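You operate a simulated robot arm through the tools that you are given. There is no shell and no other tool.

Carry out the task below with a simulated robot arm. There is one attempt and no reset: what you move stays moved.

JOB
Vent the small chamber with air and load sample plate 26.
Fine: purple valve and lid end shut; blue, orange and green valve and the gate stay shut.

Only the result counts: the job must be done as asked and must still hold three seconds after the hand-in. Knocking over, shifting, dropping, spilling or breaking anything else fails it. A push-on lid holds only when it is set on centred and level and pressed home; a screw cap is set on level and turned clockwise until tight.

ROBOT AND FRAMES
A 6-joint arm with a fingered hand, fixed in place. Base frame: the origin is on the floor under the middle of its stand, x ahead of it, y to its left, z up; the work surface is at about z = 900. Readings come in mm, degrees, newtons and seconds.
With the tool pointing down near the work surface it reaches from about 280 to 800 mm from the base axis. Its first joint turns from -166.0 to 166.0 degrees. Payload 4 kg.
The tool frame sits at the grasp point between the pads (the TCP): z along the fingers, y along the line on which they close. The tips reach 26 mm beyond it. The gripper opens to 132 mm; its body begins 73 mm behind the TCP. The gripper is a hand of 5 fingers: y runs from the thumb to the fingers, the wrist lies at [0, 0, -239] in the tool frame, and closing takes about 1.5 s.
Orientation is told as [roll, pitch, yaw] about the base's x, y, z axes, in that order, counted from this pose: with the fingers straight down and closing along the base's y, the tool's x points along the base's -x, its y along +y and its z along -z.

CONTROLS
- The arm moves only by the tool drive_tool. Its argument "motion" is a list of rows, each a list of 7 numbers: the turn, a rotation vector about the tool's x, y, z in rad, then the shift along the tool's x, y, z in mm, then the opening in per cent of the stroke, from 0 (shut) to 100 (fully open). In form: [[rx, ry, rz, dx, dy, dz, grip], ...]. A call has 1 to 20 rows; each row shifts and turns the commanded pose from where the row before left it, along the tool's axes as they then stand. Each row takes 0.2 s and may step no farther than 50 mm and 8.6 degrees from the row before; otherwise, or with a gripper value out of range, the whole call is refused. A pose out of reach is approached as far as the arm can. The call stops where the force on the tool passes 50 N (or 10 N more than at its start, if that is more) or the arm is blocked; 0.2 s more then pass. The fingers move at their own pace (about 45 mm/s each) and stop on an object; they squeeze with about 26 N. The grip force told is the motor's: it shows also when the fingers shut on nothing. Time passes only in rows, and 0.2 s behind the last, so rows that do not move let the fingers close. The reply holds the time, the measured pose of the TCP, the force on the tool along the base axes, the opening and the grip force, in the units named above and with some noise, with the torque about the TCP (base axes, N m) and any sound that the robot's microphone picked up, and new pictures: "show" is both (left out), scene, wrist or none.
- Cameras (640 x 400 px; columns grow to the right, rows downward): "scene" is fixed at [401.8, 650.9, 1523.8]; the picture's right is [-0.98, -0.20, 0.00], its down [-0.09, 0.45, -0.89] and it looks along [0.17, -0.87, -0.46] (base axes); focal length 329 px, centre (320, 200). "wrist" rides on the gripper at [84, 2, -97] in the tool frame; the picture's right is [-0.02, 1.00, 0.00], its down [-0.75, -0.02, -0.66] and it looks along [-0.66, -0.01, 0.75] (tool axes); focal length 270 px, centre (320, 200). There is no depth. A picture from a camera that has moved, and an enlarged one, comes with that camera's place and axes in the base frame and with its lens.
- hand_shape(shape): the hand has 5 fingers and takes this shape, open, in about a second: jaw (thumb against the fingers, like two jaws); tri (thumb and two fingers); tip (a fingertip pinch); poke (one finger out to press); point (the index stretched); flat (the hand flat); cup (the hand cupped); fist (a fist). The gripper value then closes the fingers along that shape, each until it touches; the sizes above hold for jaw. It gives what a move gives, with no picture.
- inspect(camera, box): a new picture of the part [left, top, right, bottom] of that camera's present view, enlarged. It takes no simulated time.
- sign_off(): hands the job in; it is judged then, once.

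Places have to be worked out from the pictures, the camera data and where the tool is seen. Open the gripper and draw the arm clear of the work before you hand the job in, unless the task says otherwise.

The tools are called after "Emit:" as a command line: name --pt "numbers of a row" for each row, then --argument value for the rest, lists and objects as JSON in quotes. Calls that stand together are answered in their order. drive_tool: Moves the arm, as the interface text tells. Its arguments: {"type":"object","properties":{"motion":{"type":"array","items":{"type":"array","items":{"type":"number"}}},"show":{"type":"string","enum":["both","scene","wrist","none"]}},"required":["motion"]} The other tools are called the same way: hand_shape (shape) gives the hand a shape; inspect (camera, box) takes an enlarged picture of a part of a camera's view; sign_off () hands the job in.

At the start:

```text
time: 0.0
tcp_pos: [254.6, -281.5, 1342.3]
ee_rot: [0.0, 0.0, 0.1]
ft_force: [-0.3, 0.3, 0.3]
wrist_torque: [-0.05, 0.0, 0.0]
finger_gap: 132.0
grasp_force: 0.0
shape: jaw
```

scene: 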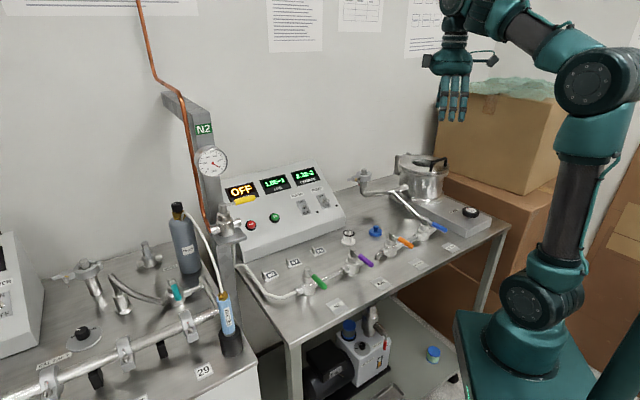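
wrist: 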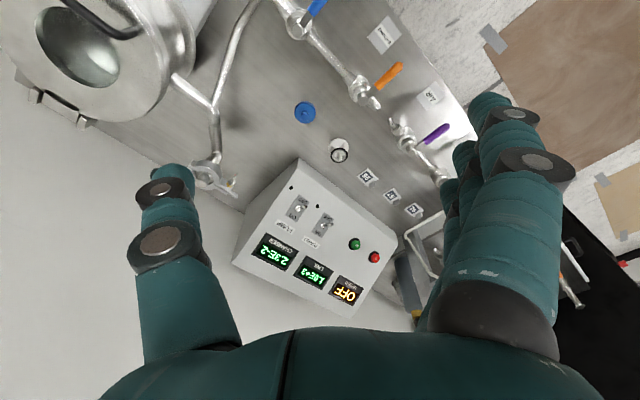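

I start by looking closely at the scene: the panel, valves, chamber and labels.

Emit:
inspect --camera "scene" --box '[210, 140, 350, 240]'

Emit:
inspect --camera "scene" --box '[340, 140, 500, 260]'

Emit:
inspect --camera "scene" --box '[230, 220, 390, 330]'

Emit:
inspect --camera "scene" --box '[0, 220, 260, 400]'

Emit:
inspect --camera "wrist" --box '[200, 60, 480, 320]'

```text
4.00 times, centred on (280, 190) of scene
camera zoom: at [401.8, 650.9, 1523.8], right [-0.98, -0.2, 0.0], down [-0.09, 0.45, -0.89], along [0.17, -0.87, -0.46], focal length 1314 px, centre (480, 240)
```

zoom: 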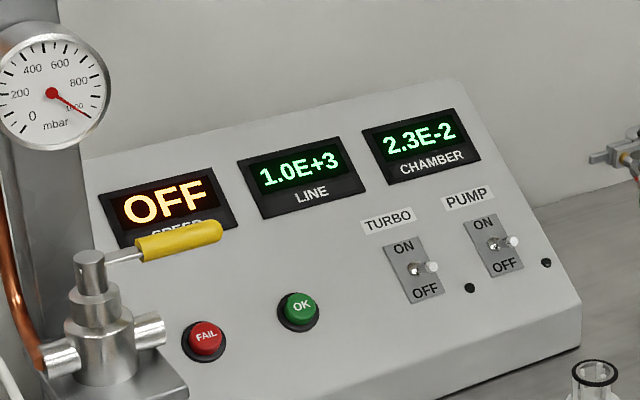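

```text
3.33 times, centred on (420, 200) of scene
camera zoom: at [401.8, 650.9, 1523.8], right [-0.98, -0.2, 0.0], down [-0.09, 0.45, -0.89], along [0.17, -0.87, -0.46], focal length 1095 px, centre (-13, 200)
```

zoom: 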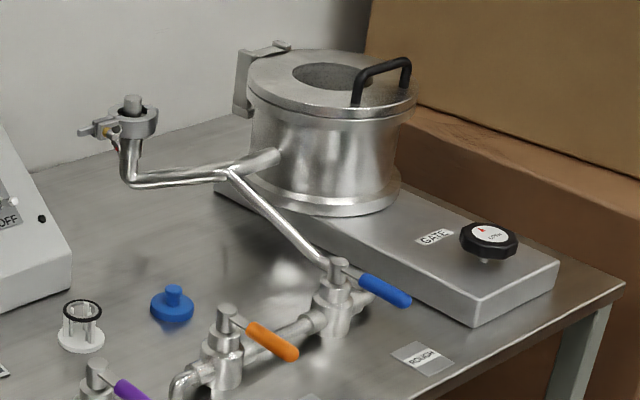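

```text
3.64 times, centred on (310, 275) of scene
camera zoom: at [401.8, 650.9, 1523.8], right [-0.98, -0.2, 0.0], down [-0.09, 0.45, -0.89], along [0.17, -0.87, -0.46], focal length 1195 px, centre (356, -73)
```

zoom: 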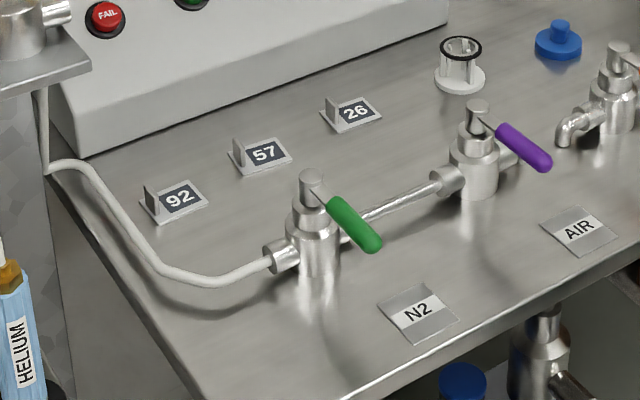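

```text
2.22 times, centred on (130, 310) of scene
camera zoom: at [401.8, 650.9, 1523.8], right [-0.98, -0.2, 0.0], down [-0.09, 0.45, -0.89], along [0.17, -0.87, -0.46], focal length 730 px, centre (742, -44)
```

zoom: 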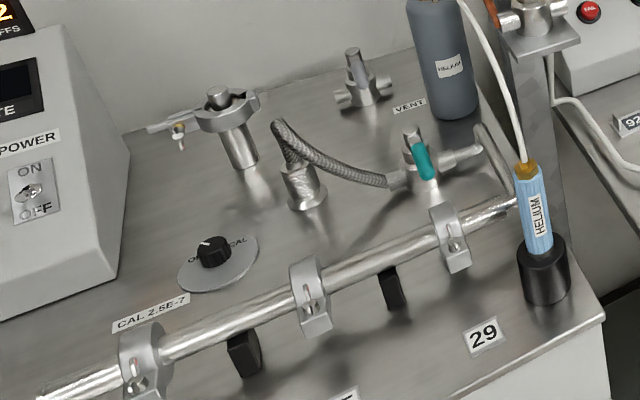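

```text
1.54 times, centred on (340, 190) of wrist
camera zoom: at [169.6, -278.8, 1439.4], right [0.02, 1.0, 0.0], down [0.75, -0.02, 0.66], along [0.66, -0.01, -0.75], focal length 416 px, centre (289, 215)
```

zoom: 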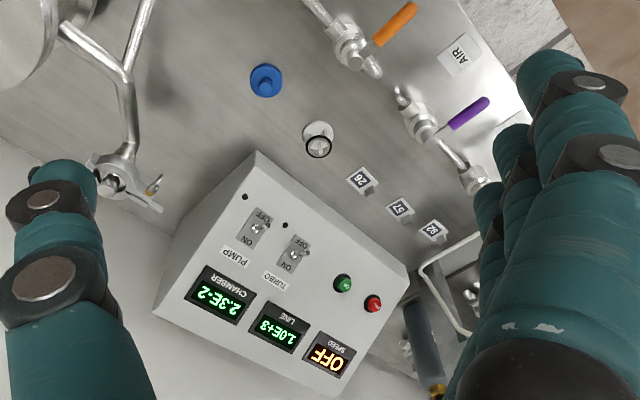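

The bench appears to run diagonally: valves at about (551,34) green, (452,-97) purple, (346,-205) orange and (241,-310) blue. The chamber is near (233,-592) and plate 26 near (572,-185). I move the hand for a better wrist view of the chamber lid and its handle.

Emit:
drive_tool --pt "0 0 0 20 -30 0 100" --pt "0 0 0 20 -30 0 100" --pt "0 0 0 20 -30 0 100" --pt "0 0 0 20 -30 0 100" --pt "0 0 0 20 -30 0 100" --show "both"

```text
time: 1.2
tcp_pos: [151.5, -431.5, 1343.6]
ee_rot: [0.0, 0.0, 0.0]
ft_force: [0.5, 0.1, 0.4]
wrist_torque: [-0.02, 0.01, 0.01]
finger_gap: 131.8
grasp_force: 0.0
shape: jaw
camera wrist: at [67.4, -428.9, 1440.5], right [0.02, 1.0, 0.0], down [0.75, -0.01, 0.66], along [0.66, -0.01, -0.75], focal length 270 px, centre (320, 200)
```

scene: 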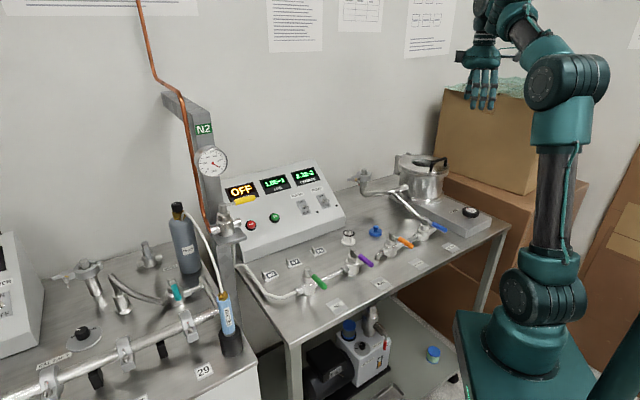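
wrist: 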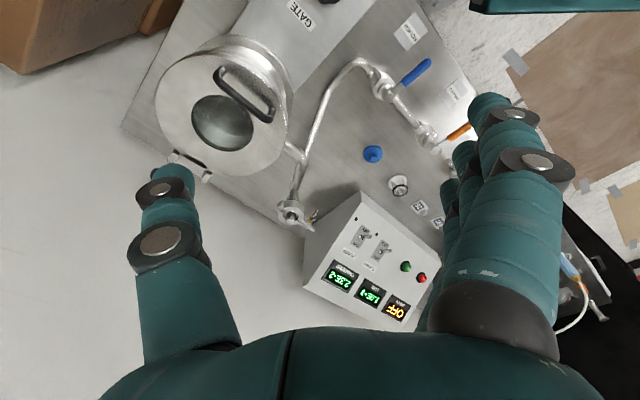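

Emit:
inspect --camera "wrist" --box '[120, 0, 340, 230]'

Emit:
inspect --camera "wrist" --box '[300, 0, 480, 220]'

```text
1.74 times, centred on (230, 115) of wrist
camera zoom: at [67.4, -428.9, 1440.5], right [0.02, 1.0, 0.0], down [0.75, -0.01, 0.66], along [0.66, -0.01, -0.75], focal length 470 px, centre (476, 348)
```

zoom: 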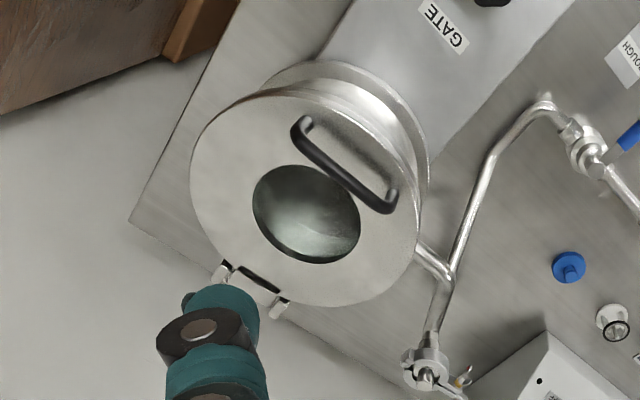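

```text
1.82 times, centred on (390, 110) of wrist
camera zoom: at [67.4, -428.9, 1440.5], right [0.02, 1.0, 0.0], down [0.75, -0.01, 0.66], along [0.66, -0.01, -0.75], focal length 491 px, centre (193, 364)
```

zoom: 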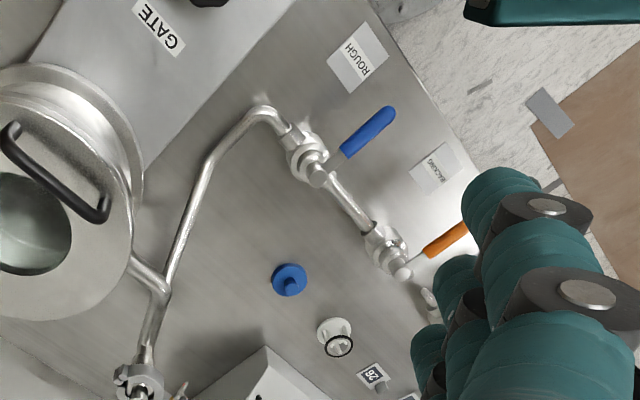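

The labels map ROUGH to blue and BACKING to orange, so AIR should be purple and N2 green. The lid is hinged on the wall side, with its black handle opposite. I go to look closely at the purple valve, yawed to match the bench.

Emit:
drive_tool --pt "0 0 0 -17.3 39.3 17.3 100" --pt "0 0 0 -17.3 39.3 17.3 100" --pt "0 0 0 -17.3 39.3 17.3 100" --pt "0 0 0 -17.3 39.3 17.3 100" --pt "0 0 0 -17.3 39.3 17.3 100" --pt "0 0 0 -17.3 39.3 17.3 100" --pt "0 0 0 -17.3 39.3 17.3 100" --pt "0 0 0 -17.3 39.3 17.3 100" --pt "0 0 0 -17.3 39.3 17.3 100" --pt "0 0 0 -17.3 39.3 17.3 100" --pt "0 0 0 -17.3 39.3 17.3 100" --pt "0 0 0.1466 0 0 0 100" --pt "0 0 0.1466 0 0 0 100" --pt "0 0 0.1466 0 0 0 100" --pt "0 0 0.1466 0 0 0 100" --pt "0 0 0.1466 0 0 0 100" --show "both"

```text
time: 4.6
tcp_pos: [344.6, 1.8, 1153.4]
ee_rot: [0.1, 0.0, -42.2]
ft_force: [-0.9, 0.3, 0.2]
wrist_torque: [-0.02, -0.02, -0.02]
finger_gap: 131.8
grasp_force: 0.0
shape: jaw
camera wrist: at [283.1, 59.4, 1249.0], right [0.69, 0.73, 0.0], down [0.55, -0.52, 0.66], along [0.48, -0.45, -0.75], focal length 270 px, centre (320, 200)
```

scene: 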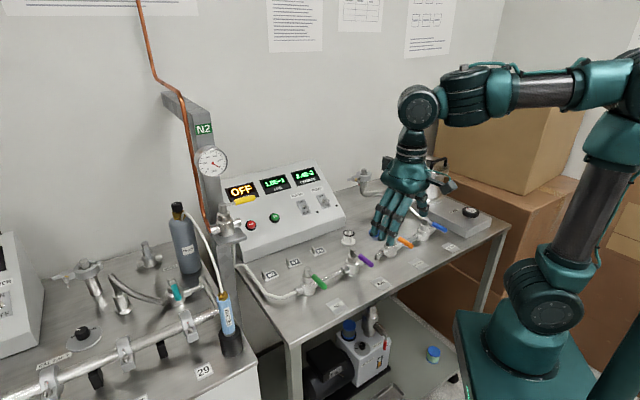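
wrist: 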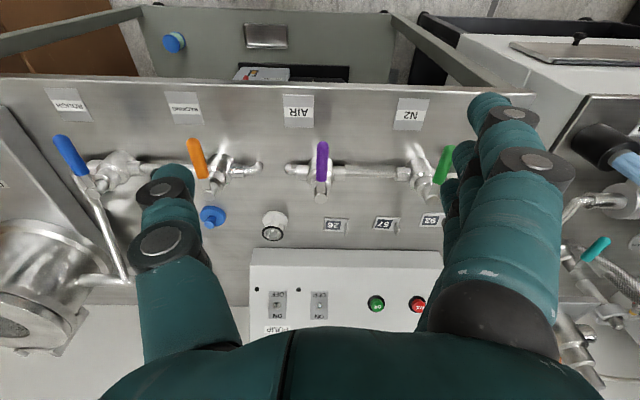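

Emit:
inspect --camera "wrist" --box '[180, 80, 470, 260]'

Emit:
inspect --camera "wrist" --box '[260, 120, 380, 220]'

Emit:
inspect --camera "wrist" --box '[20, 120, 270, 300]'

Emit:
inspect --camera "scene" --box '[320, 230, 420, 300]'

```text
2.21 times, centred on (325, 170) of wrist
camera zoom: at [283.1, 59.4, 1249.0], right [0.69, 0.73, 0.0], down [0.55, -0.52, 0.66], along [0.48, -0.45, -0.75], focal length 596 px, centre (309, 266)
```

zoom: 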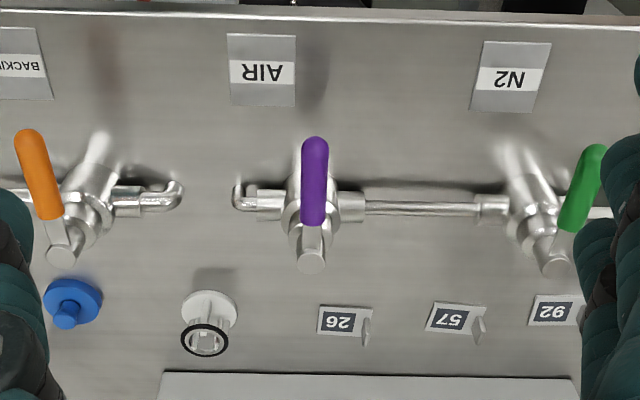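

```text
4.00 times, centred on (320, 170) of wrist
camera zoom: at [283.1, 59.4, 1249.0], right [0.69, 0.73, 0.0], down [0.55, -0.52, 0.66], along [0.48, -0.45, -0.75], focal length 1081 px, centre (320, 320)
```

zoom: 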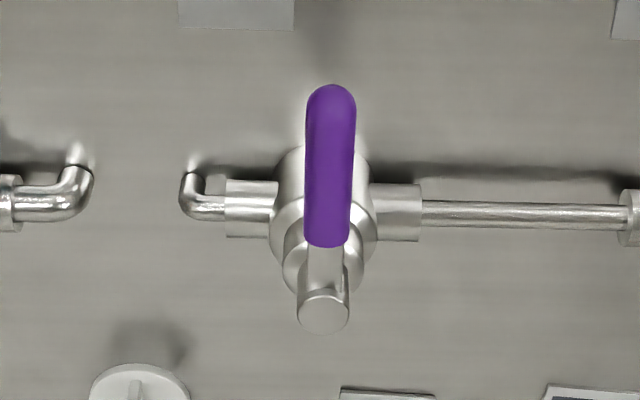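

```text
2.22 times, centred on (145, 210) of wrist
camera zoom: at [283.1, 59.4, 1249.0], right [0.69, 0.73, 0.0], down [0.55, -0.52, 0.66], along [0.48, -0.45, -0.75], focal length 601 px, centre (709, 178)
```

zoom: 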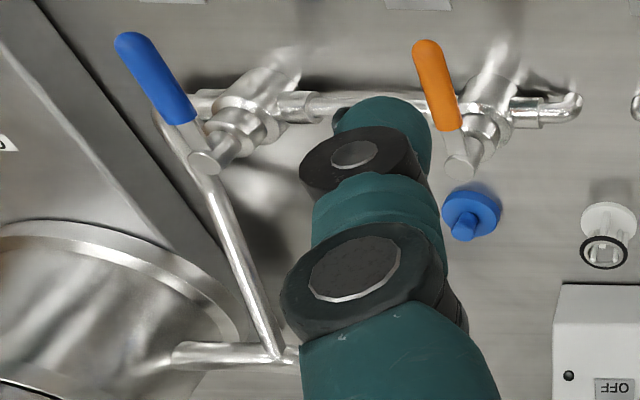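

```text
5.71 times, centred on (370, 265) of scene
camera zoom: at [401.8, 650.9, 1523.8], right [-0.98, -0.2, 0.0], down [-0.09, 0.45, -0.89], along [0.17, -0.87, -0.46], focal length 1878 px, centre (34, -171)
```

zoom: 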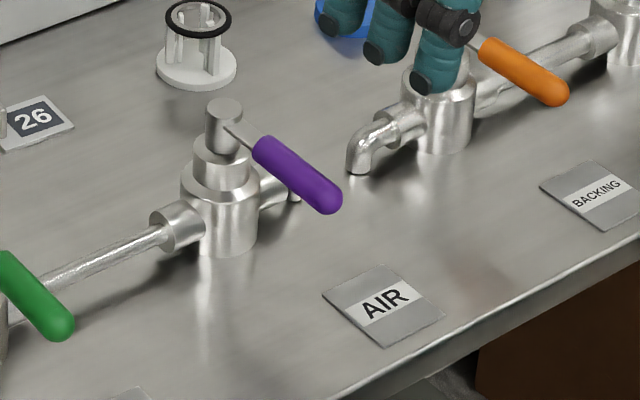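

The purple AIR valve's stem is at about (457,-102), with its lever pointing at the robot (tip about 80 mm out, z≈968). That is across the pipe, so it is shut. I move above the lever to straddle it with thumb and fingers.

Emit:
drive_tool --pt "0 0 0 -24 0.4 28 70" --pt "0 0 0 -24 0.4 28 60" --pt "0 0 0 -24 0.4 28 50" --pt "0 0 0.04 -23.4 0.4 28 45" --pt "0 0 0 0 0 0 45" --show "both"

```text
time: 5.8
tcp_pos: [417.9, -61.6, 1039.2]
ee_rot: [-0.1, 0.1, -44.3]
ft_force: [0.2, 0.0, -0.3]
wrist_torque: [0.0, -0.01, 0.04]
finger_gap: 60.3
grasp_force: 0.1
shape: jaw
camera wrist: at [357.9, -0.7, 1136.4], right [0.71, 0.7, 0.0], down [0.53, -0.54, 0.66], along [0.46, -0.47, -0.75], focal length 270 px, centre (320, 200)
```

scene: 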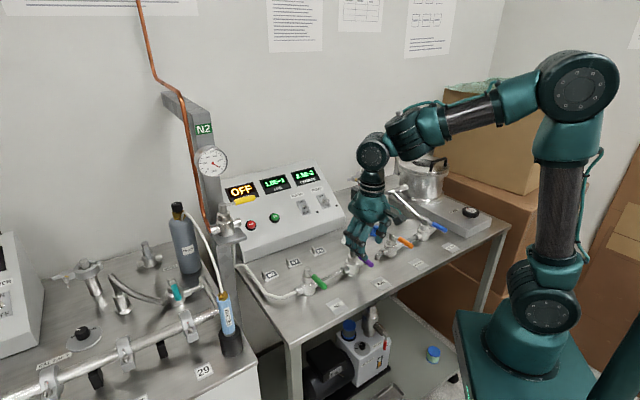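
wrist: 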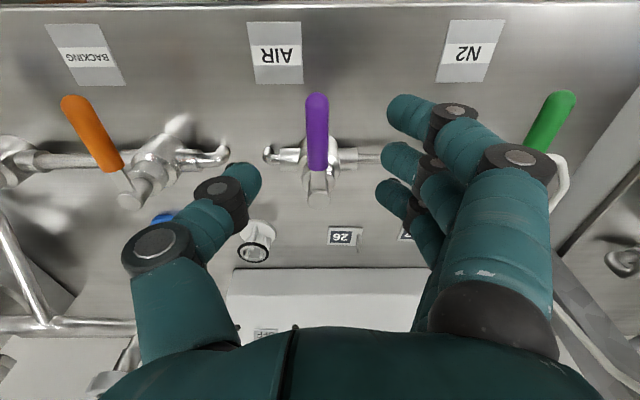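

The lever is centred between thumb and fingers, so I descend 55 mm to straddle it with the tips staying above the pipe.

Emit:
drive_tool --pt "0 0 0 0 0 20 45" --pt "0 0 0 0 0 20 45" --pt "0 0 0 0 0 15 45" --pt "0 0 0 0 0 0 45" --show "both"

```text
time: 6.8
tcp_pos: [417.4, -62.2, 984.8]
ee_rot: [0.1, 0.1, -44.3]
ft_force: [0.0, -0.5, 0.2]
wrist_torque: [0.03, 0.01, -0.04]
finger_gap: 60.1
grasp_force: 0.0
shape: jaw
camera wrist: at [358.0, -1.8, 1081.0], right [0.71, 0.7, 0.0], down [0.53, -0.54, 0.66], along [0.46, -0.47, -0.75], focal length 270 px, centre (320, 200)
```

scene: 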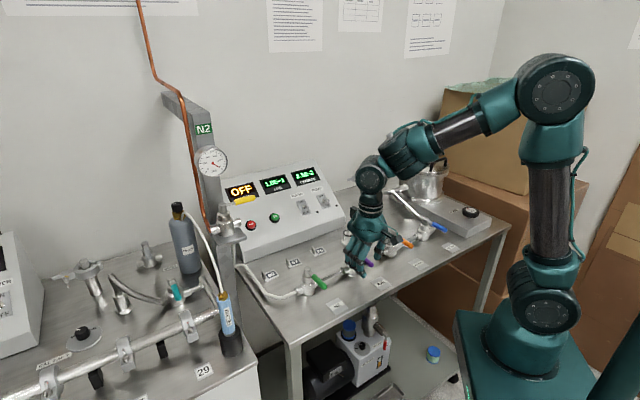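
wrist: 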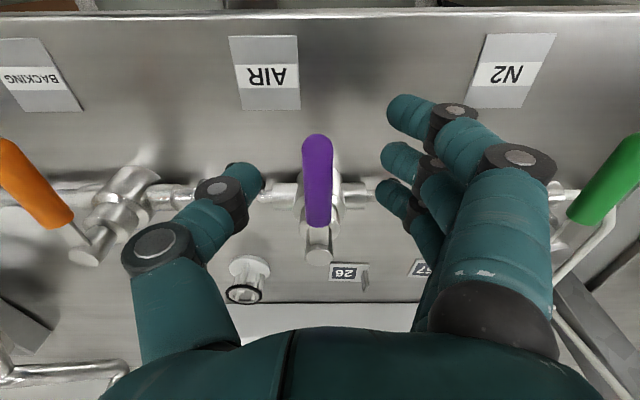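

The lever sits at z≈963, so I go 12 mm lower and close loosely around it before turning.

Emit:
drive_tool --pt "0 0 0 0 0 12 45" --pt "0 0 0 0 0 0 18" --pt "0 0 0 0 0 0 18" --pt "0 0 0 0 0 0 18" --pt "0 0 0 0 0 0 18" --show "wrist"

```text
time: 8.0
tcp_pos: [418.2, -61.5, 972.7]
ee_rot: [0.0, 0.0, -44.3]
ft_force: [-1.0, 0.9, 0.4]
wrist_torque: [-0.01, 0.01, 0.02]
finger_gap: 24.3
grasp_force: 0.1
shape: jaw
camera wrist: at [358.5, -1.0, 1069.0], right [0.71, 0.7, 0.0], down [0.53, -0.54, 0.66], along [0.46, -0.47, -0.75], focal length 270 px, centre (320, 200)
```

wrist: 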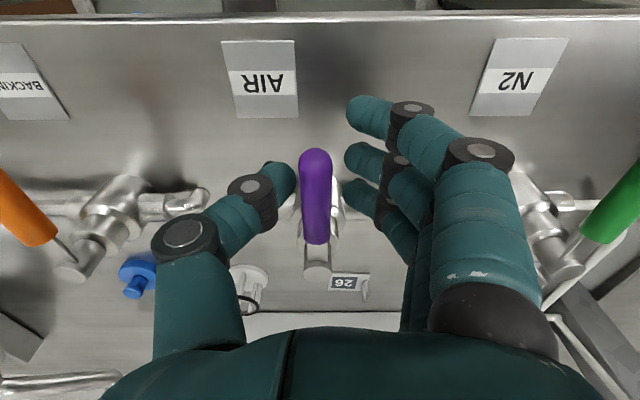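

The lever is caged. I turn it about the stem in small arc steps counter-clockwise seen from above, toward the orange side, and check that it follows.

Emit:
drive_tool --pt "0 0 -0.1396 -0.55 -7.85 0 18" --pt "0 0 -0.1396 -0.55 -7.85 0 18" --pt "0 0 -0.1396 -0.55 -7.85 0 18" --show "both"

```text
time: 8.8
tcp_pos: [404.3, -80.7, 973.9]
ee_rot: [0.0, 0.0, -20.2]
ft_force: [0.6, 0.3, -0.8]
wrist_torque: [-0.02, -0.04, -0.03]
finger_gap: 24.5
grasp_force: 0.1
shape: jaw
camera wrist: at [325.5, -50.1, 1070.4], right [0.36, 0.93, 0.0], down [0.7, -0.27, 0.66], along [0.61, -0.24, -0.75], focal length 270 px, centre (320, 200)
```

scene: 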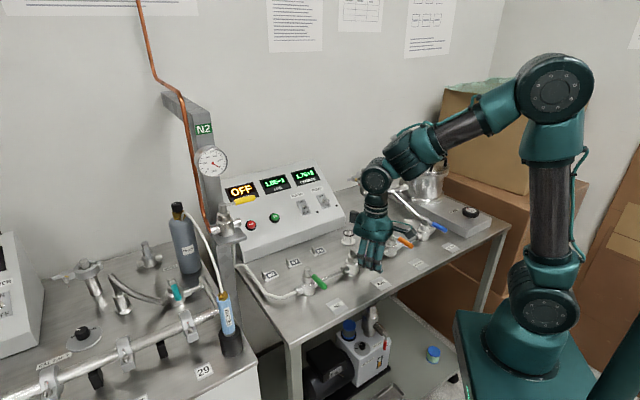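
wrist: 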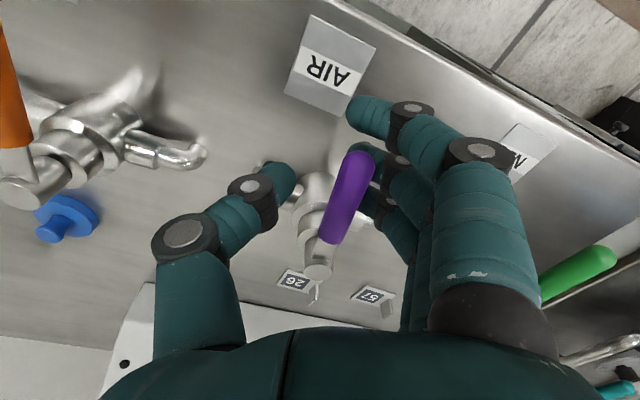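

Emit:
inspect --camera "scene" --box '[230, 155, 330, 215]'

Emit:
inspect --camera "wrist" --box '[240, 80, 440, 300]'

```text
6.40 times, centred on (280, 185) of scene
camera zoom: at [401.8, 650.9, 1523.8], right [-0.98, -0.2, 0.0], down [-0.09, 0.45, -0.89], along [0.17, -0.87, -0.46], focal length 2103 px, centre (576, 296)
```

zoom: 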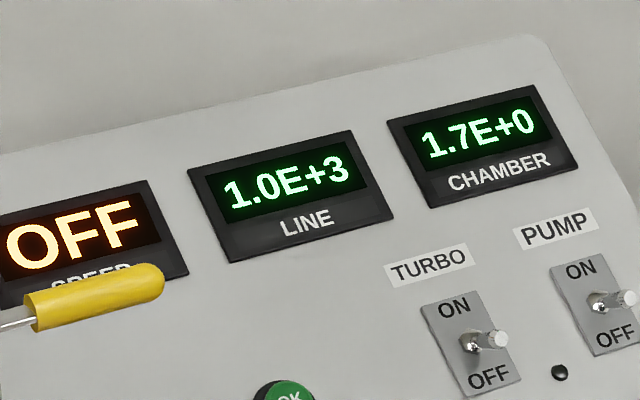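

```text
1.82 times, centred on (340, 190) of wrist
camera zoom: at [325.5, -50.1, 1070.4], right [0.36, 0.93, 0.0], down [0.7, -0.27, 0.66], along [0.61, -0.24, -0.75], focal length 491 px, centre (284, 218)
```

zoom: 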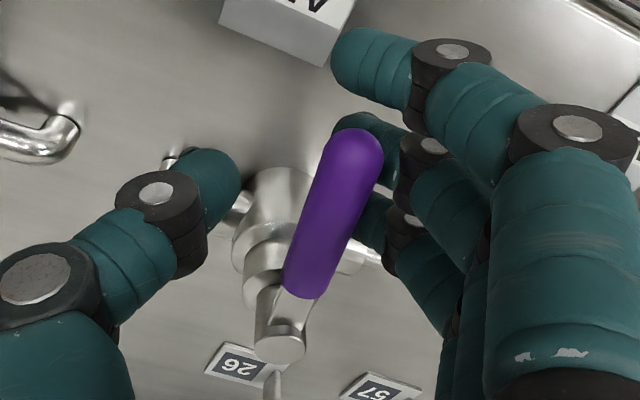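

The chamber reading rose from 2.3E-2 to 1.7E+0, so this direction opens the valve. I continue the arc.

Emit:
drive_tool --pt "0 0 -0.1396 -0.55 -7.85 0 18" --pt "0 0 -0.1396 -0.55 -7.85 0 18" --pt "0 0 -0.1396 -0.55 -7.85 0 18" --pt "0 0 -0.1396 -0.55 -7.85 0 18" --pt "0 0 -0.1396 -0.55 -7.85 0 18" --pt "0 0 -0.1396 -0.55 -7.85 0 18" --show "both"

```text
time: 10.2
tcp_pos: [408.1, -125.6, 972.0]
ee_rot: [0.0, 0.0, 27.9]
ft_force: [-0.5, 0.3, -0.2]
wrist_torque: [0.0, 0.02, 0.04]
finger_gap: 24.3
grasp_force: 0.0
shape: jaw
camera wrist: at [332.1, -164.4, 1069.5], right [-0.45, 0.89, 0.0], down [0.67, 0.34, 0.66], along [0.59, 0.29, -0.75], focal length 270 px, centre (320, 200)
```

scene: 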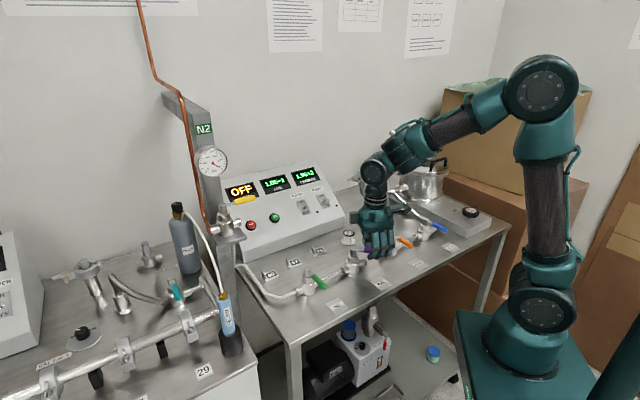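
wrist: 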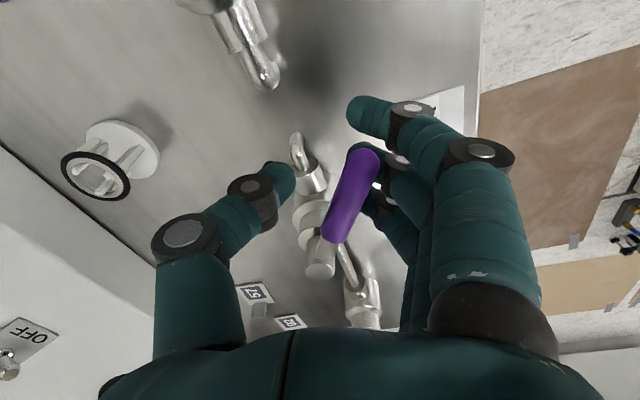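

Emit:
drive_tool --pt "0 0 -0.1396 -0.55 -7.85 0 18" --pt "0 0 -0.1396 -0.55 -7.85 0 18" --pt "0 0 -0.1396 -0.55 -7.85 0 18" --pt "0 0 -0.1396 -0.55 -7.85 0 18" --show "both"

Emit:
inspect --camera "scene" --box '[230, 155, 330, 215]'

```text
time: 11.2
tcp_pos: [428.9, -148.9, 973.0]
ee_rot: [-0.2, 0.0, 59.8]
ft_force: [-0.4, 0.6, -0.9]
wrist_torque: [-0.01, -0.01, 0.01]
finger_gap: 24.4
grasp_force: 0.1
shape: jaw
camera wrist: at [385.3, -220.9, 1069.3], right [-0.85, 0.52, 0.0], down [0.39, 0.64, 0.66], along [0.34, 0.56, -0.75], focal length 270 px, centre (320, 200)
```

scene: 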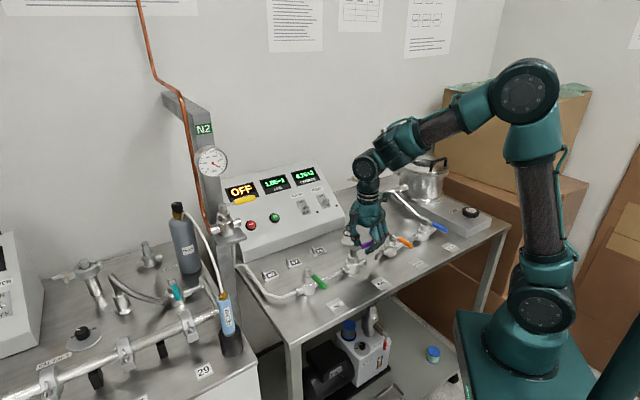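
wrist: 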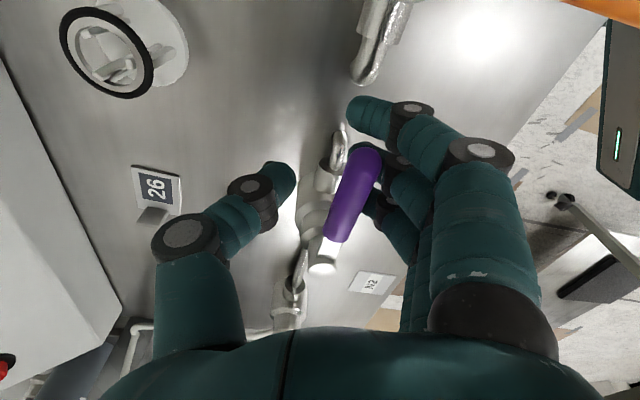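

```text
6.40 times, centred on (280, 185) of scene
camera zoom: at [401.8, 650.9, 1523.8], right [-0.98, -0.2, 0.0], down [-0.09, 0.45, -0.89], along [0.17, -0.87, -0.46], focal length 2103 px, centre (576, 296)
```

zoom: 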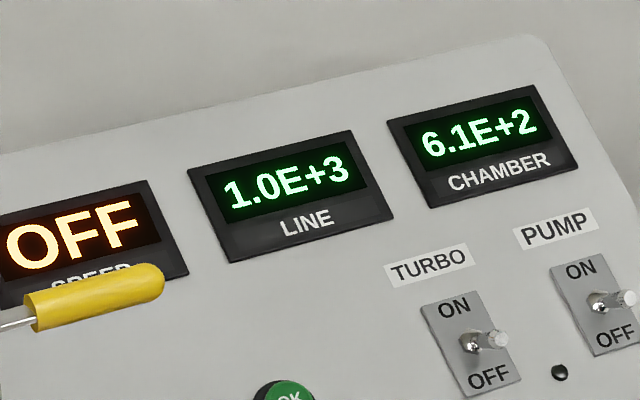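

The chamber is at 6.1E+2 mbar and rising, with the lever almost in line with the pipe. I wait here until it reaches atmosphere.

Emit:
drive_tool --pt "0 0 0 0 0 0 18" --pt "0 0 0 0 0 0 18" --pt "0 0 0 0 0 0 18" --pt "0 0 0 0 0 0 18" --pt "0 0 0 0 0 0 18" --pt "0 0 0 0 0 0 18" --pt "0 0 0 0 0 0 18" --pt "0 0 0 0 0 0 18" --pt "0 0 0 0 0 0 18" --pt "0 0 0 0 0 0 18" --pt "0 0 0 0 0 0 18" --pt "0 0 0 0 0 0 18" --pt "0 0 0 0 0 0 18" --pt "0 0 0 0 0 0 18" --pt "0 0 0 0 0 0 18" --pt "0 0 0 0 0 0 18" --pt "0 0 0 0 0 0 18" --pt "0 0 0 0 0 0 18" --pt "0 0 0 0 0 0 18" --pt "0 0 0 0 0 0 18" --show "none"

Emit:
inspect --camera "scene" --box '[230, 155, 330, 215]'

```text
time: 15.4
tcp_pos: [429.3, -147.0, 972.7]
ee_rot: [0.0, 0.1, 59.7]
ft_force: [-0.8, 0.0, -0.3]
wrist_torque: [0.01, -0.01, 0.0]
finger_gap: 24.4
grasp_force: 0.0
shape: jaw
```

```text
6.40 times, centred on (280, 185) of scene
camera zoom: at [401.8, 650.9, 1523.8], right [-0.98, -0.2, 0.0], down [-0.09, 0.45, -0.89], along [0.17, -0.87, -0.46], focal length 2103 px, centre (576, 296)
```

zoom: 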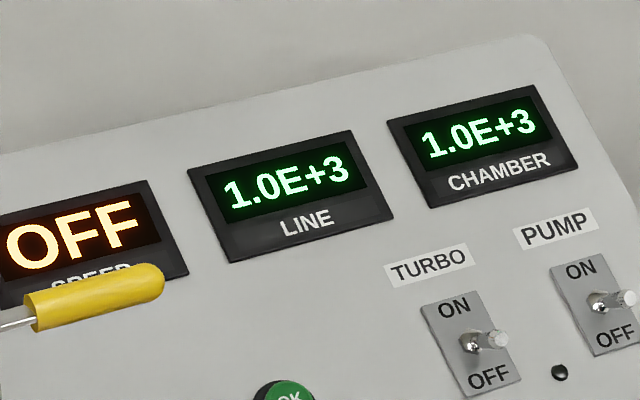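

The chamber reads 1.0E+3. I give it a little longer and then turn the lever back along the same arc to shut the AIR valve.

Emit:
drive_tool --pt "0 0 0 0 0 0 18" --pt "0 0 0 0 0 0 18" --pt "0 0 0 0 0 0 18" --pt "0 0 0 0 0 0 18" --pt "0 0 0 0 0 0 18" --pt "0 0 0 0 0 0 18" --pt "0 0 0 0 0 0 18" --pt "0 0 0 0 0 0 18" --pt "0 0 0 0 0 0 18" --pt "0 0 0 0 0 0 18" --pt "0 0 0 0 0 0 18" --pt "0 0 0 0 0 0 18" --pt "0 0 0 0 0 0 18" --pt "0 0 0 0 0 0 18" --pt "0 0 0 0 0 0 18" --pt "0 0 0 0 0 0 18" --pt "0 0 0 0 0 0 18" --pt "0 0 0 0 0 0 18" --pt "0 0 0 0 0 0 18" --pt "0 0 0 0 0 0 18" --show "none"

Emit:
drive_tool --pt "0 0 0.1396 -0.55 7.85 0 18" --pt "0 0 0.1396 -0.55 7.85 0 18" --pt "0 0 0.1396 -0.55 7.85 0 18" --pt "0 0 0.1396 -0.55 7.85 0 18" --pt "0 0 0.1396 -0.55 7.85 0 18" --pt "0 0 0.1396 -0.55 7.85 0 18" --pt "0 0 0.1396 -0.55 7.85 0 18" --pt "0 0 0.1396 -0.55 7.85 0 18" --pt "0 0 0.1396 -0.55 7.85 0 18" --pt "0 0 0.1396 -0.55 7.85 0 18" --pt "0 0 0.1396 -0.55 7.85 0 18" --pt "0 0 0.1396 -0.55 7.85 0 18" --pt "0 0 0.1396 -0.55 7.85 0 18" --show "both"

```text
time: 19.6
tcp_pos: [429.5, -149.3, 973.5]
ee_rot: [0.1, 0.0, 59.7]
ft_force: [-0.9, -0.3, -0.1]
wrist_torque: [0.01, 0.01, -0.02]
finger_gap: 24.2
grasp_force: 0.0
shape: jaw
```

```text
time: 22.4
tcp_pos: [417.7, -60.9, 972.3]
ee_rot: [0.0, 0.0, -44.4]
ft_force: [1.1, -1.4, -0.9]
wrist_torque: [0.0, 0.06, 0.01]
finger_gap: 24.2
grasp_force: 0.0
shape: jaw
camera wrist: at [358.9, -0.6, 1068.9], right [0.71, 0.7, 0.0], down [0.53, -0.54, 0.66], along [0.46, -0.47, -0.75], focal length 270 px, centre (320, 200)
```

scene: 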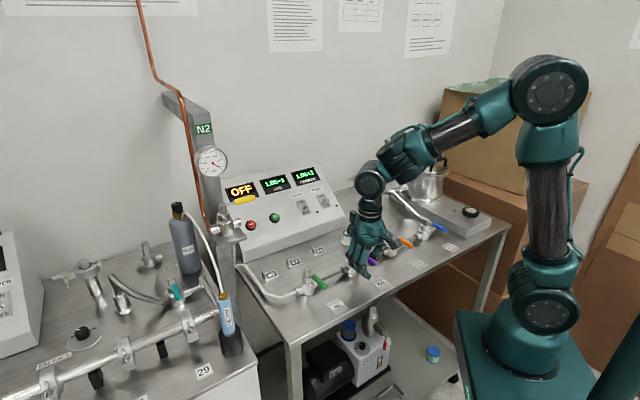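
wrist: 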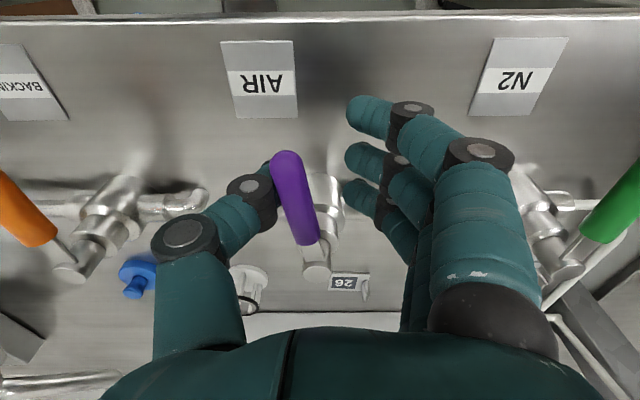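

The thumb has brought the lever to about 15° short of shut. I push it on along the arc in smaller steps, watching the force for the stop.

Emit:
drive_tool --pt "0 0 0.1 -0.3 5.6 0 18" --pt "0 0 0.1 -0.3 5.6 0 18" --pt "0 0 0.035 0 2 0 18" --pt "0 0 0 0 0 0 18" --show "wrist"

```text
time: 23.4
tcp_pos: [427.6, -54.1, 973.1]
ee_rot: [0.0, -0.1, -57.8]
ft_force: [-0.4, -7.2, -0.8]
wrist_torque: [0.0, -0.03, 0.13]
finger_gap: 25.9
grasp_force: 0.0
shape: jaw
camera wrist: at [384.4, 19.6, 1069.1], right [0.86, 0.51, 0.0], down [0.39, -0.65, 0.66], along [0.34, -0.56, -0.75], focal length 270 px, centre (320, 200)
```

wrist: 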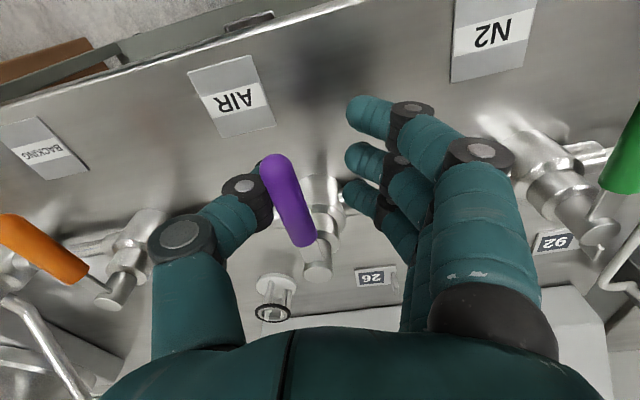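

The lever tip computes back to (401,-46), exactly its original shut place, and a 7 N reaction shows it at the stop. I back the thumb off, open, and lift away.

Emit:
drive_tool --pt "0 0 0 0 -5 0 30" --pt "0 0 0 0 0 0 45" --pt "0 0 0 0 0 0 45" --pt "0 0 0 0 0 -15 45" --pt "0 0 0 0 0 -40 45" --pt "0 0 0 0 0 -40 45" --pt "0 0 0 0 0 -40 45" --show "both"

Emit:
inspect --camera "wrist" --box '[220, 60, 400, 260]'

Emit:
inspect --camera "scene" --box '[320, 230, 420, 300]'

```text
time: 25.0
tcp_pos: [420.9, -56.2, 1110.0]
ee_rot: [0.0, 0.1, -57.8]
ft_force: [0.2, -0.6, -0.5]
wrist_torque: [-0.02, -0.01, 0.03]
finger_gap: 58.6
grasp_force: 0.0
shape: jaw
camera wrist: at [377.5, 17.3, 1206.5], right [0.86, 0.52, 0.0], down [0.39, -0.64, 0.66], along [0.34, -0.56, -0.75], focal length 270 px, centre (320, 200)
```

scene: 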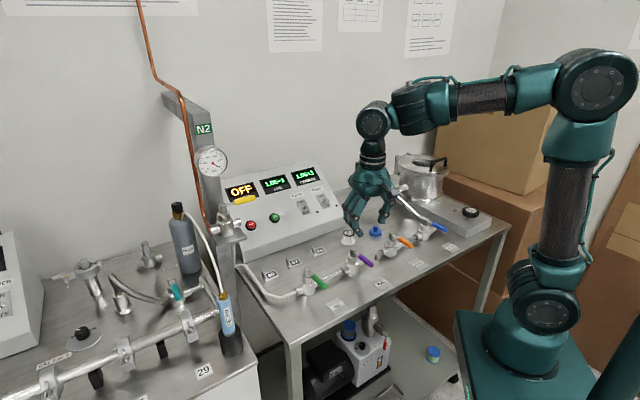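
wrist: 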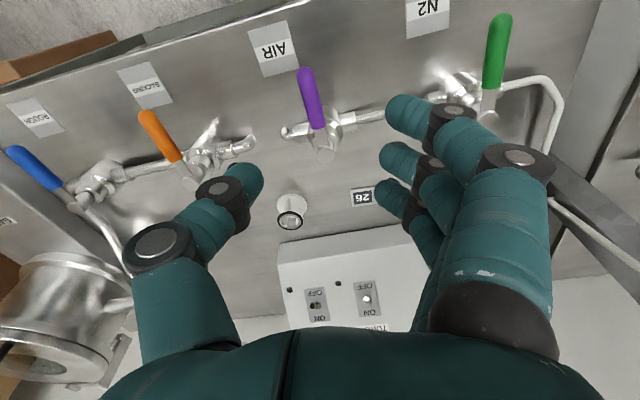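

```text
2.00 times, centred on (310, 160) of wrist
camera zoom: at [377.5, 17.3, 1206.5], right [0.86, 0.52, 0.0], down [0.39, -0.64, 0.66], along [0.34, -0.56, -0.75], focal length 541 px, centre (340, 280)
```

zoom: 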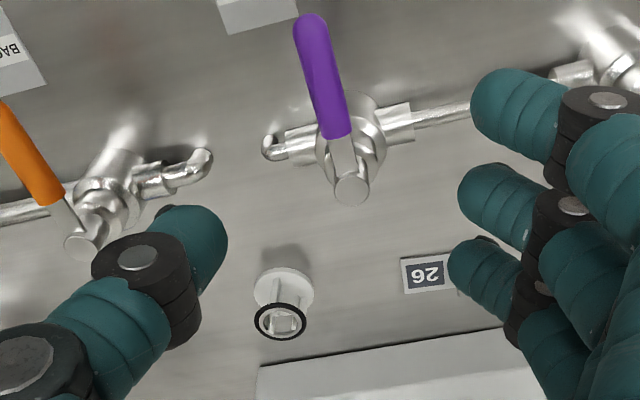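

```text
5.71 times, centred on (370, 265) of scene
camera zoom: at [401.8, 650.9, 1523.8], right [-0.98, -0.2, 0.0], down [-0.09, 0.45, -0.89], along [0.17, -0.87, -0.46], focal length 1878 px, centre (34, -171)
```

zoom: 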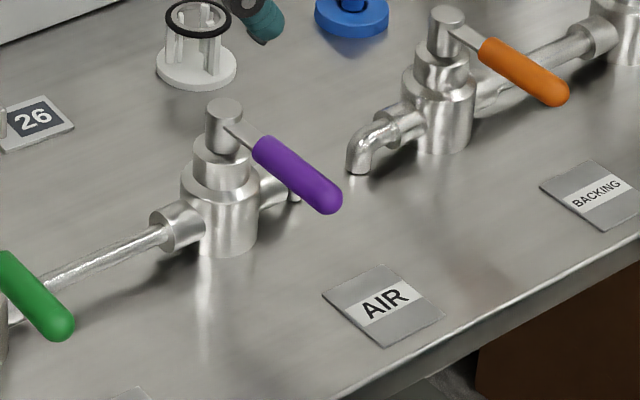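

The purple valve looks exactly as before, so it is shut and the chamber is vented. Next I move to a viewpoint in front of the chamber to measure the lid, handle and hinge.

Emit:
drive_tool --pt "0 0 0 0 0 -48 60" --pt "0 0 0 0 0 -48 60" --pt "0 0 0 0 0 -47 60" --pt "0 0 0 -15.7 -43 0 60" --pt "0 0 0 -15.7 -43 0 60" --pt "0 0 0 -15.7 -43 0 60" --pt "0 0 0 -15.7 -43 0 60" --pt "0 0 0 -15.7 -43 0 60" --pt "0 0 0 -15.7 -43 0 60" --pt "0 0 0 -15.7 -43 0 60" --pt "0 0 0 -15.7 -43 0 60" --pt "0 0 0 -15.7 -43 0 60" --pt "0 0 0 -15.7 -43 0 60" --pt "0 0 0 -15.7 -43 0 60" --pt "0 0 -0.115 0 0 0 60" --pt "0 0 -0.115 0 0 0 60" --show "both"

Emit:
inspect --camera "wrist" --box '[200, 60, 440, 340]'

```text
time: 28.4
tcp_pos: [115.2, -453.2, 1250.5]
ee_rot: [0.0, 0.0, -44.5]
ft_force: [0.4, -0.2, 0.4]
wrist_torque: [0.02, 0.04, 0.0]
finger_gap: 78.5
grasp_force: 0.0
shape: jaw
camera wrist: at [55.6, -393.7, 1347.5], right [0.72, 0.7, 0.0], down [0.53, -0.54, 0.66], along [0.46, -0.47, -0.75], focal length 270 px, centre (320, 200)
```

scene: 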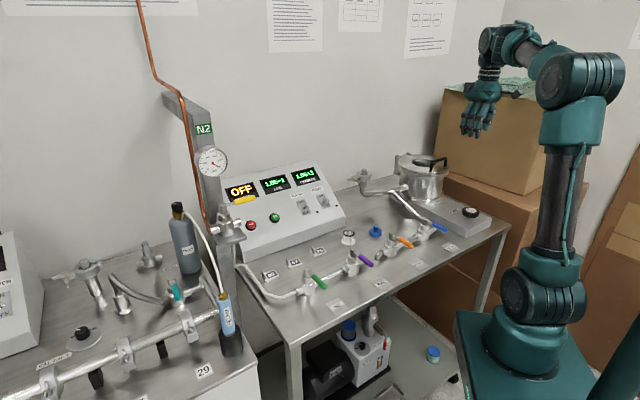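
wrist: 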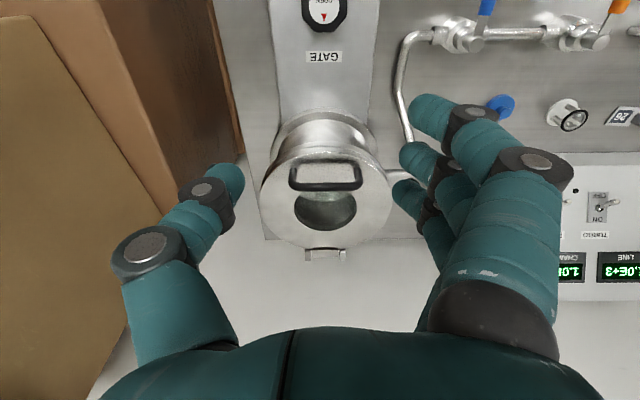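

```text
1.43 times, centred on (320, 200) of wrist
camera zoom: at [55.6, -393.7, 1347.5], right [0.72, 0.7, 0.0], down [0.53, -0.54, 0.66], along [0.46, -0.47, -0.75], focal length 386 px, centre (320, 200)
```

zoom: 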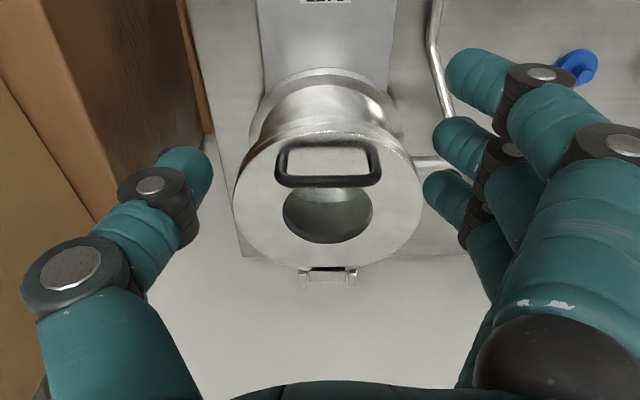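

Triangulation puts the lid centre near (242,-572) with its top at z≈1067. The handle bar is near (200,-529,1098), parallel to the valve row, and the hinge is near (314,-644). I yaw the hand so the thumb can go under the bar from the robot side, then tilt it.

Emit:
drive_tool --pt "0 0 0.143 0 0 0 60" --pt "0 0 0.143 0 0 0 60" --pt "0 0 0.143 0 0 0 60" --pt "0 0 0.143 0 0 0 60" --pt "0 0 0.143 0 0 0 60" --pt "0 0 0.143 0 0 0 60" --pt "0 0 0.143 0 0 0 60" --pt "0 0 0.143 0 0 0 60" --pt "0 0 0.143 0 0 0 60" --pt "0 0 0.143 0 0 0 60" --pt "0 0 0.143 0 0 0 60" --pt "0 0 0 0 0 0 60" --show "both"

```text
time: 31.0
tcp_pos: [115.1, -453.9, 1252.9]
ee_rot: [0.0, 0.1, -134.9]
ft_force: [0.3, -0.9, 0.0]
wrist_torque: [0.01, 0.0, 0.0]
finger_gap: 78.5
grasp_force: 0.0
shape: jaw
camera wrist: at [176.3, -394.4, 1348.2], right [0.69, -0.72, 0.0], down [-0.54, -0.52, 0.66], along [-0.47, -0.46, -0.75], focal length 270 px, centre (320, 200)
```

scene: 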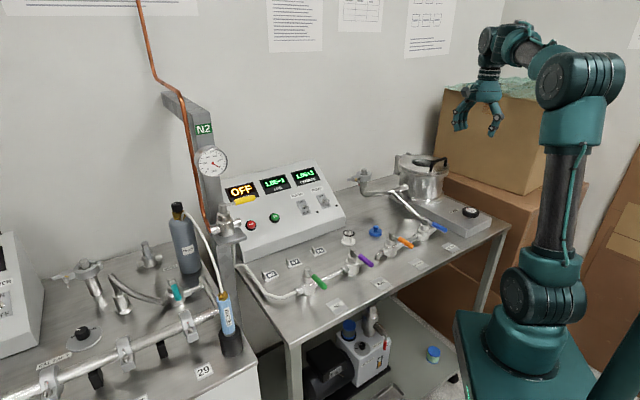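
wrist: 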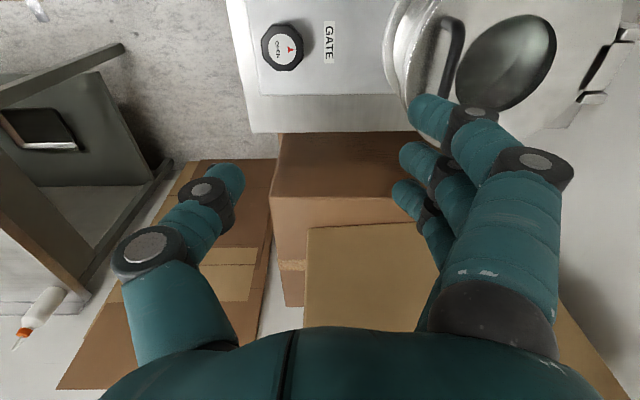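

Both yaws are comfortable for the arm. I keep the hand vertical, straddle the bar from above with the thumb on the robot side, and first move above it to check.

Emit:
drive_tool --pt "0 0 0 1.7 28.3 17.5 60" --pt "0 0 0 1.7 28.3 17.5 60" --pt "0 0 0 1.7 28.3 17.5 60" --pt "0 0 0 1.7 28.3 17.5 60" --pt "0 0 0 0 0 0 60" --show "both"

Emit:
inspect --camera "wrist" --box '[180, 60, 480, 300]'

```text
time: 32.2
tcp_pos: [202.7, -529.0, 1182.3]
ee_rot: [0.0, 0.0, -134.7]
ft_force: [-0.5, 0.2, 0.2]
wrist_torque: [-0.01, 0.02, 0.0]
finger_gap: 78.7
grasp_force: 0.0
shape: jaw
camera wrist: at [263.0, -469.6, 1278.6], right [0.7, -0.72, 0.0], down [-0.54, -0.52, 0.66], along [-0.47, -0.46, -0.75], focal length 270 px, centre (320, 200)
```

scene: 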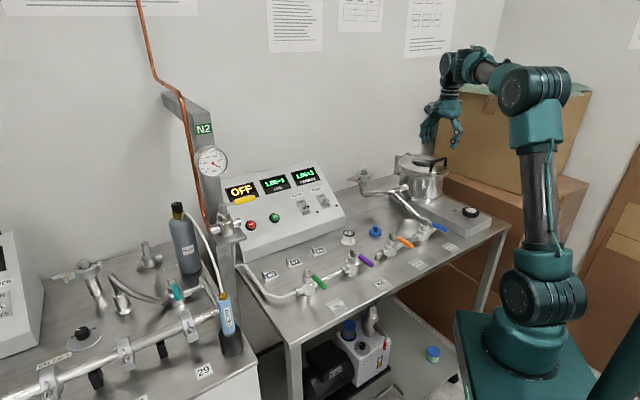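
wrist: 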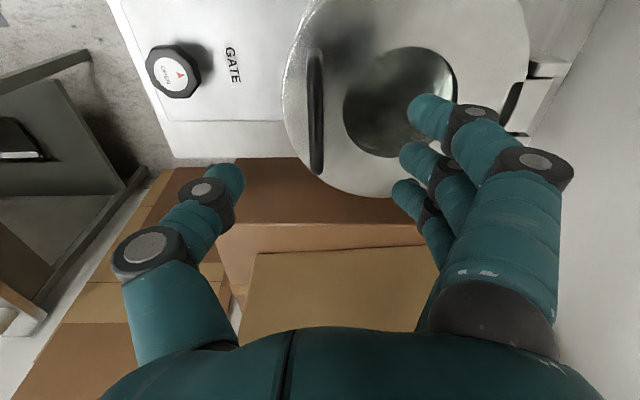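

```text
1.67 times, centred on (330, 180) of wrist
camera zoom: at [263.0, -469.6, 1278.6], right [0.7, -0.72, 0.0], down [-0.54, -0.52, 0.66], along [-0.47, -0.46, -0.75], focal length 450 px, centre (303, 233)
```

zoom: 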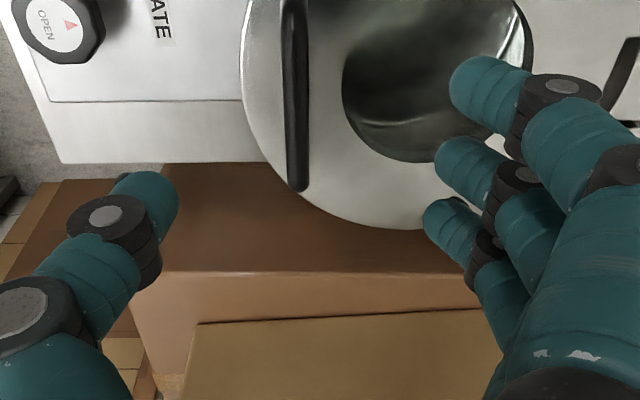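

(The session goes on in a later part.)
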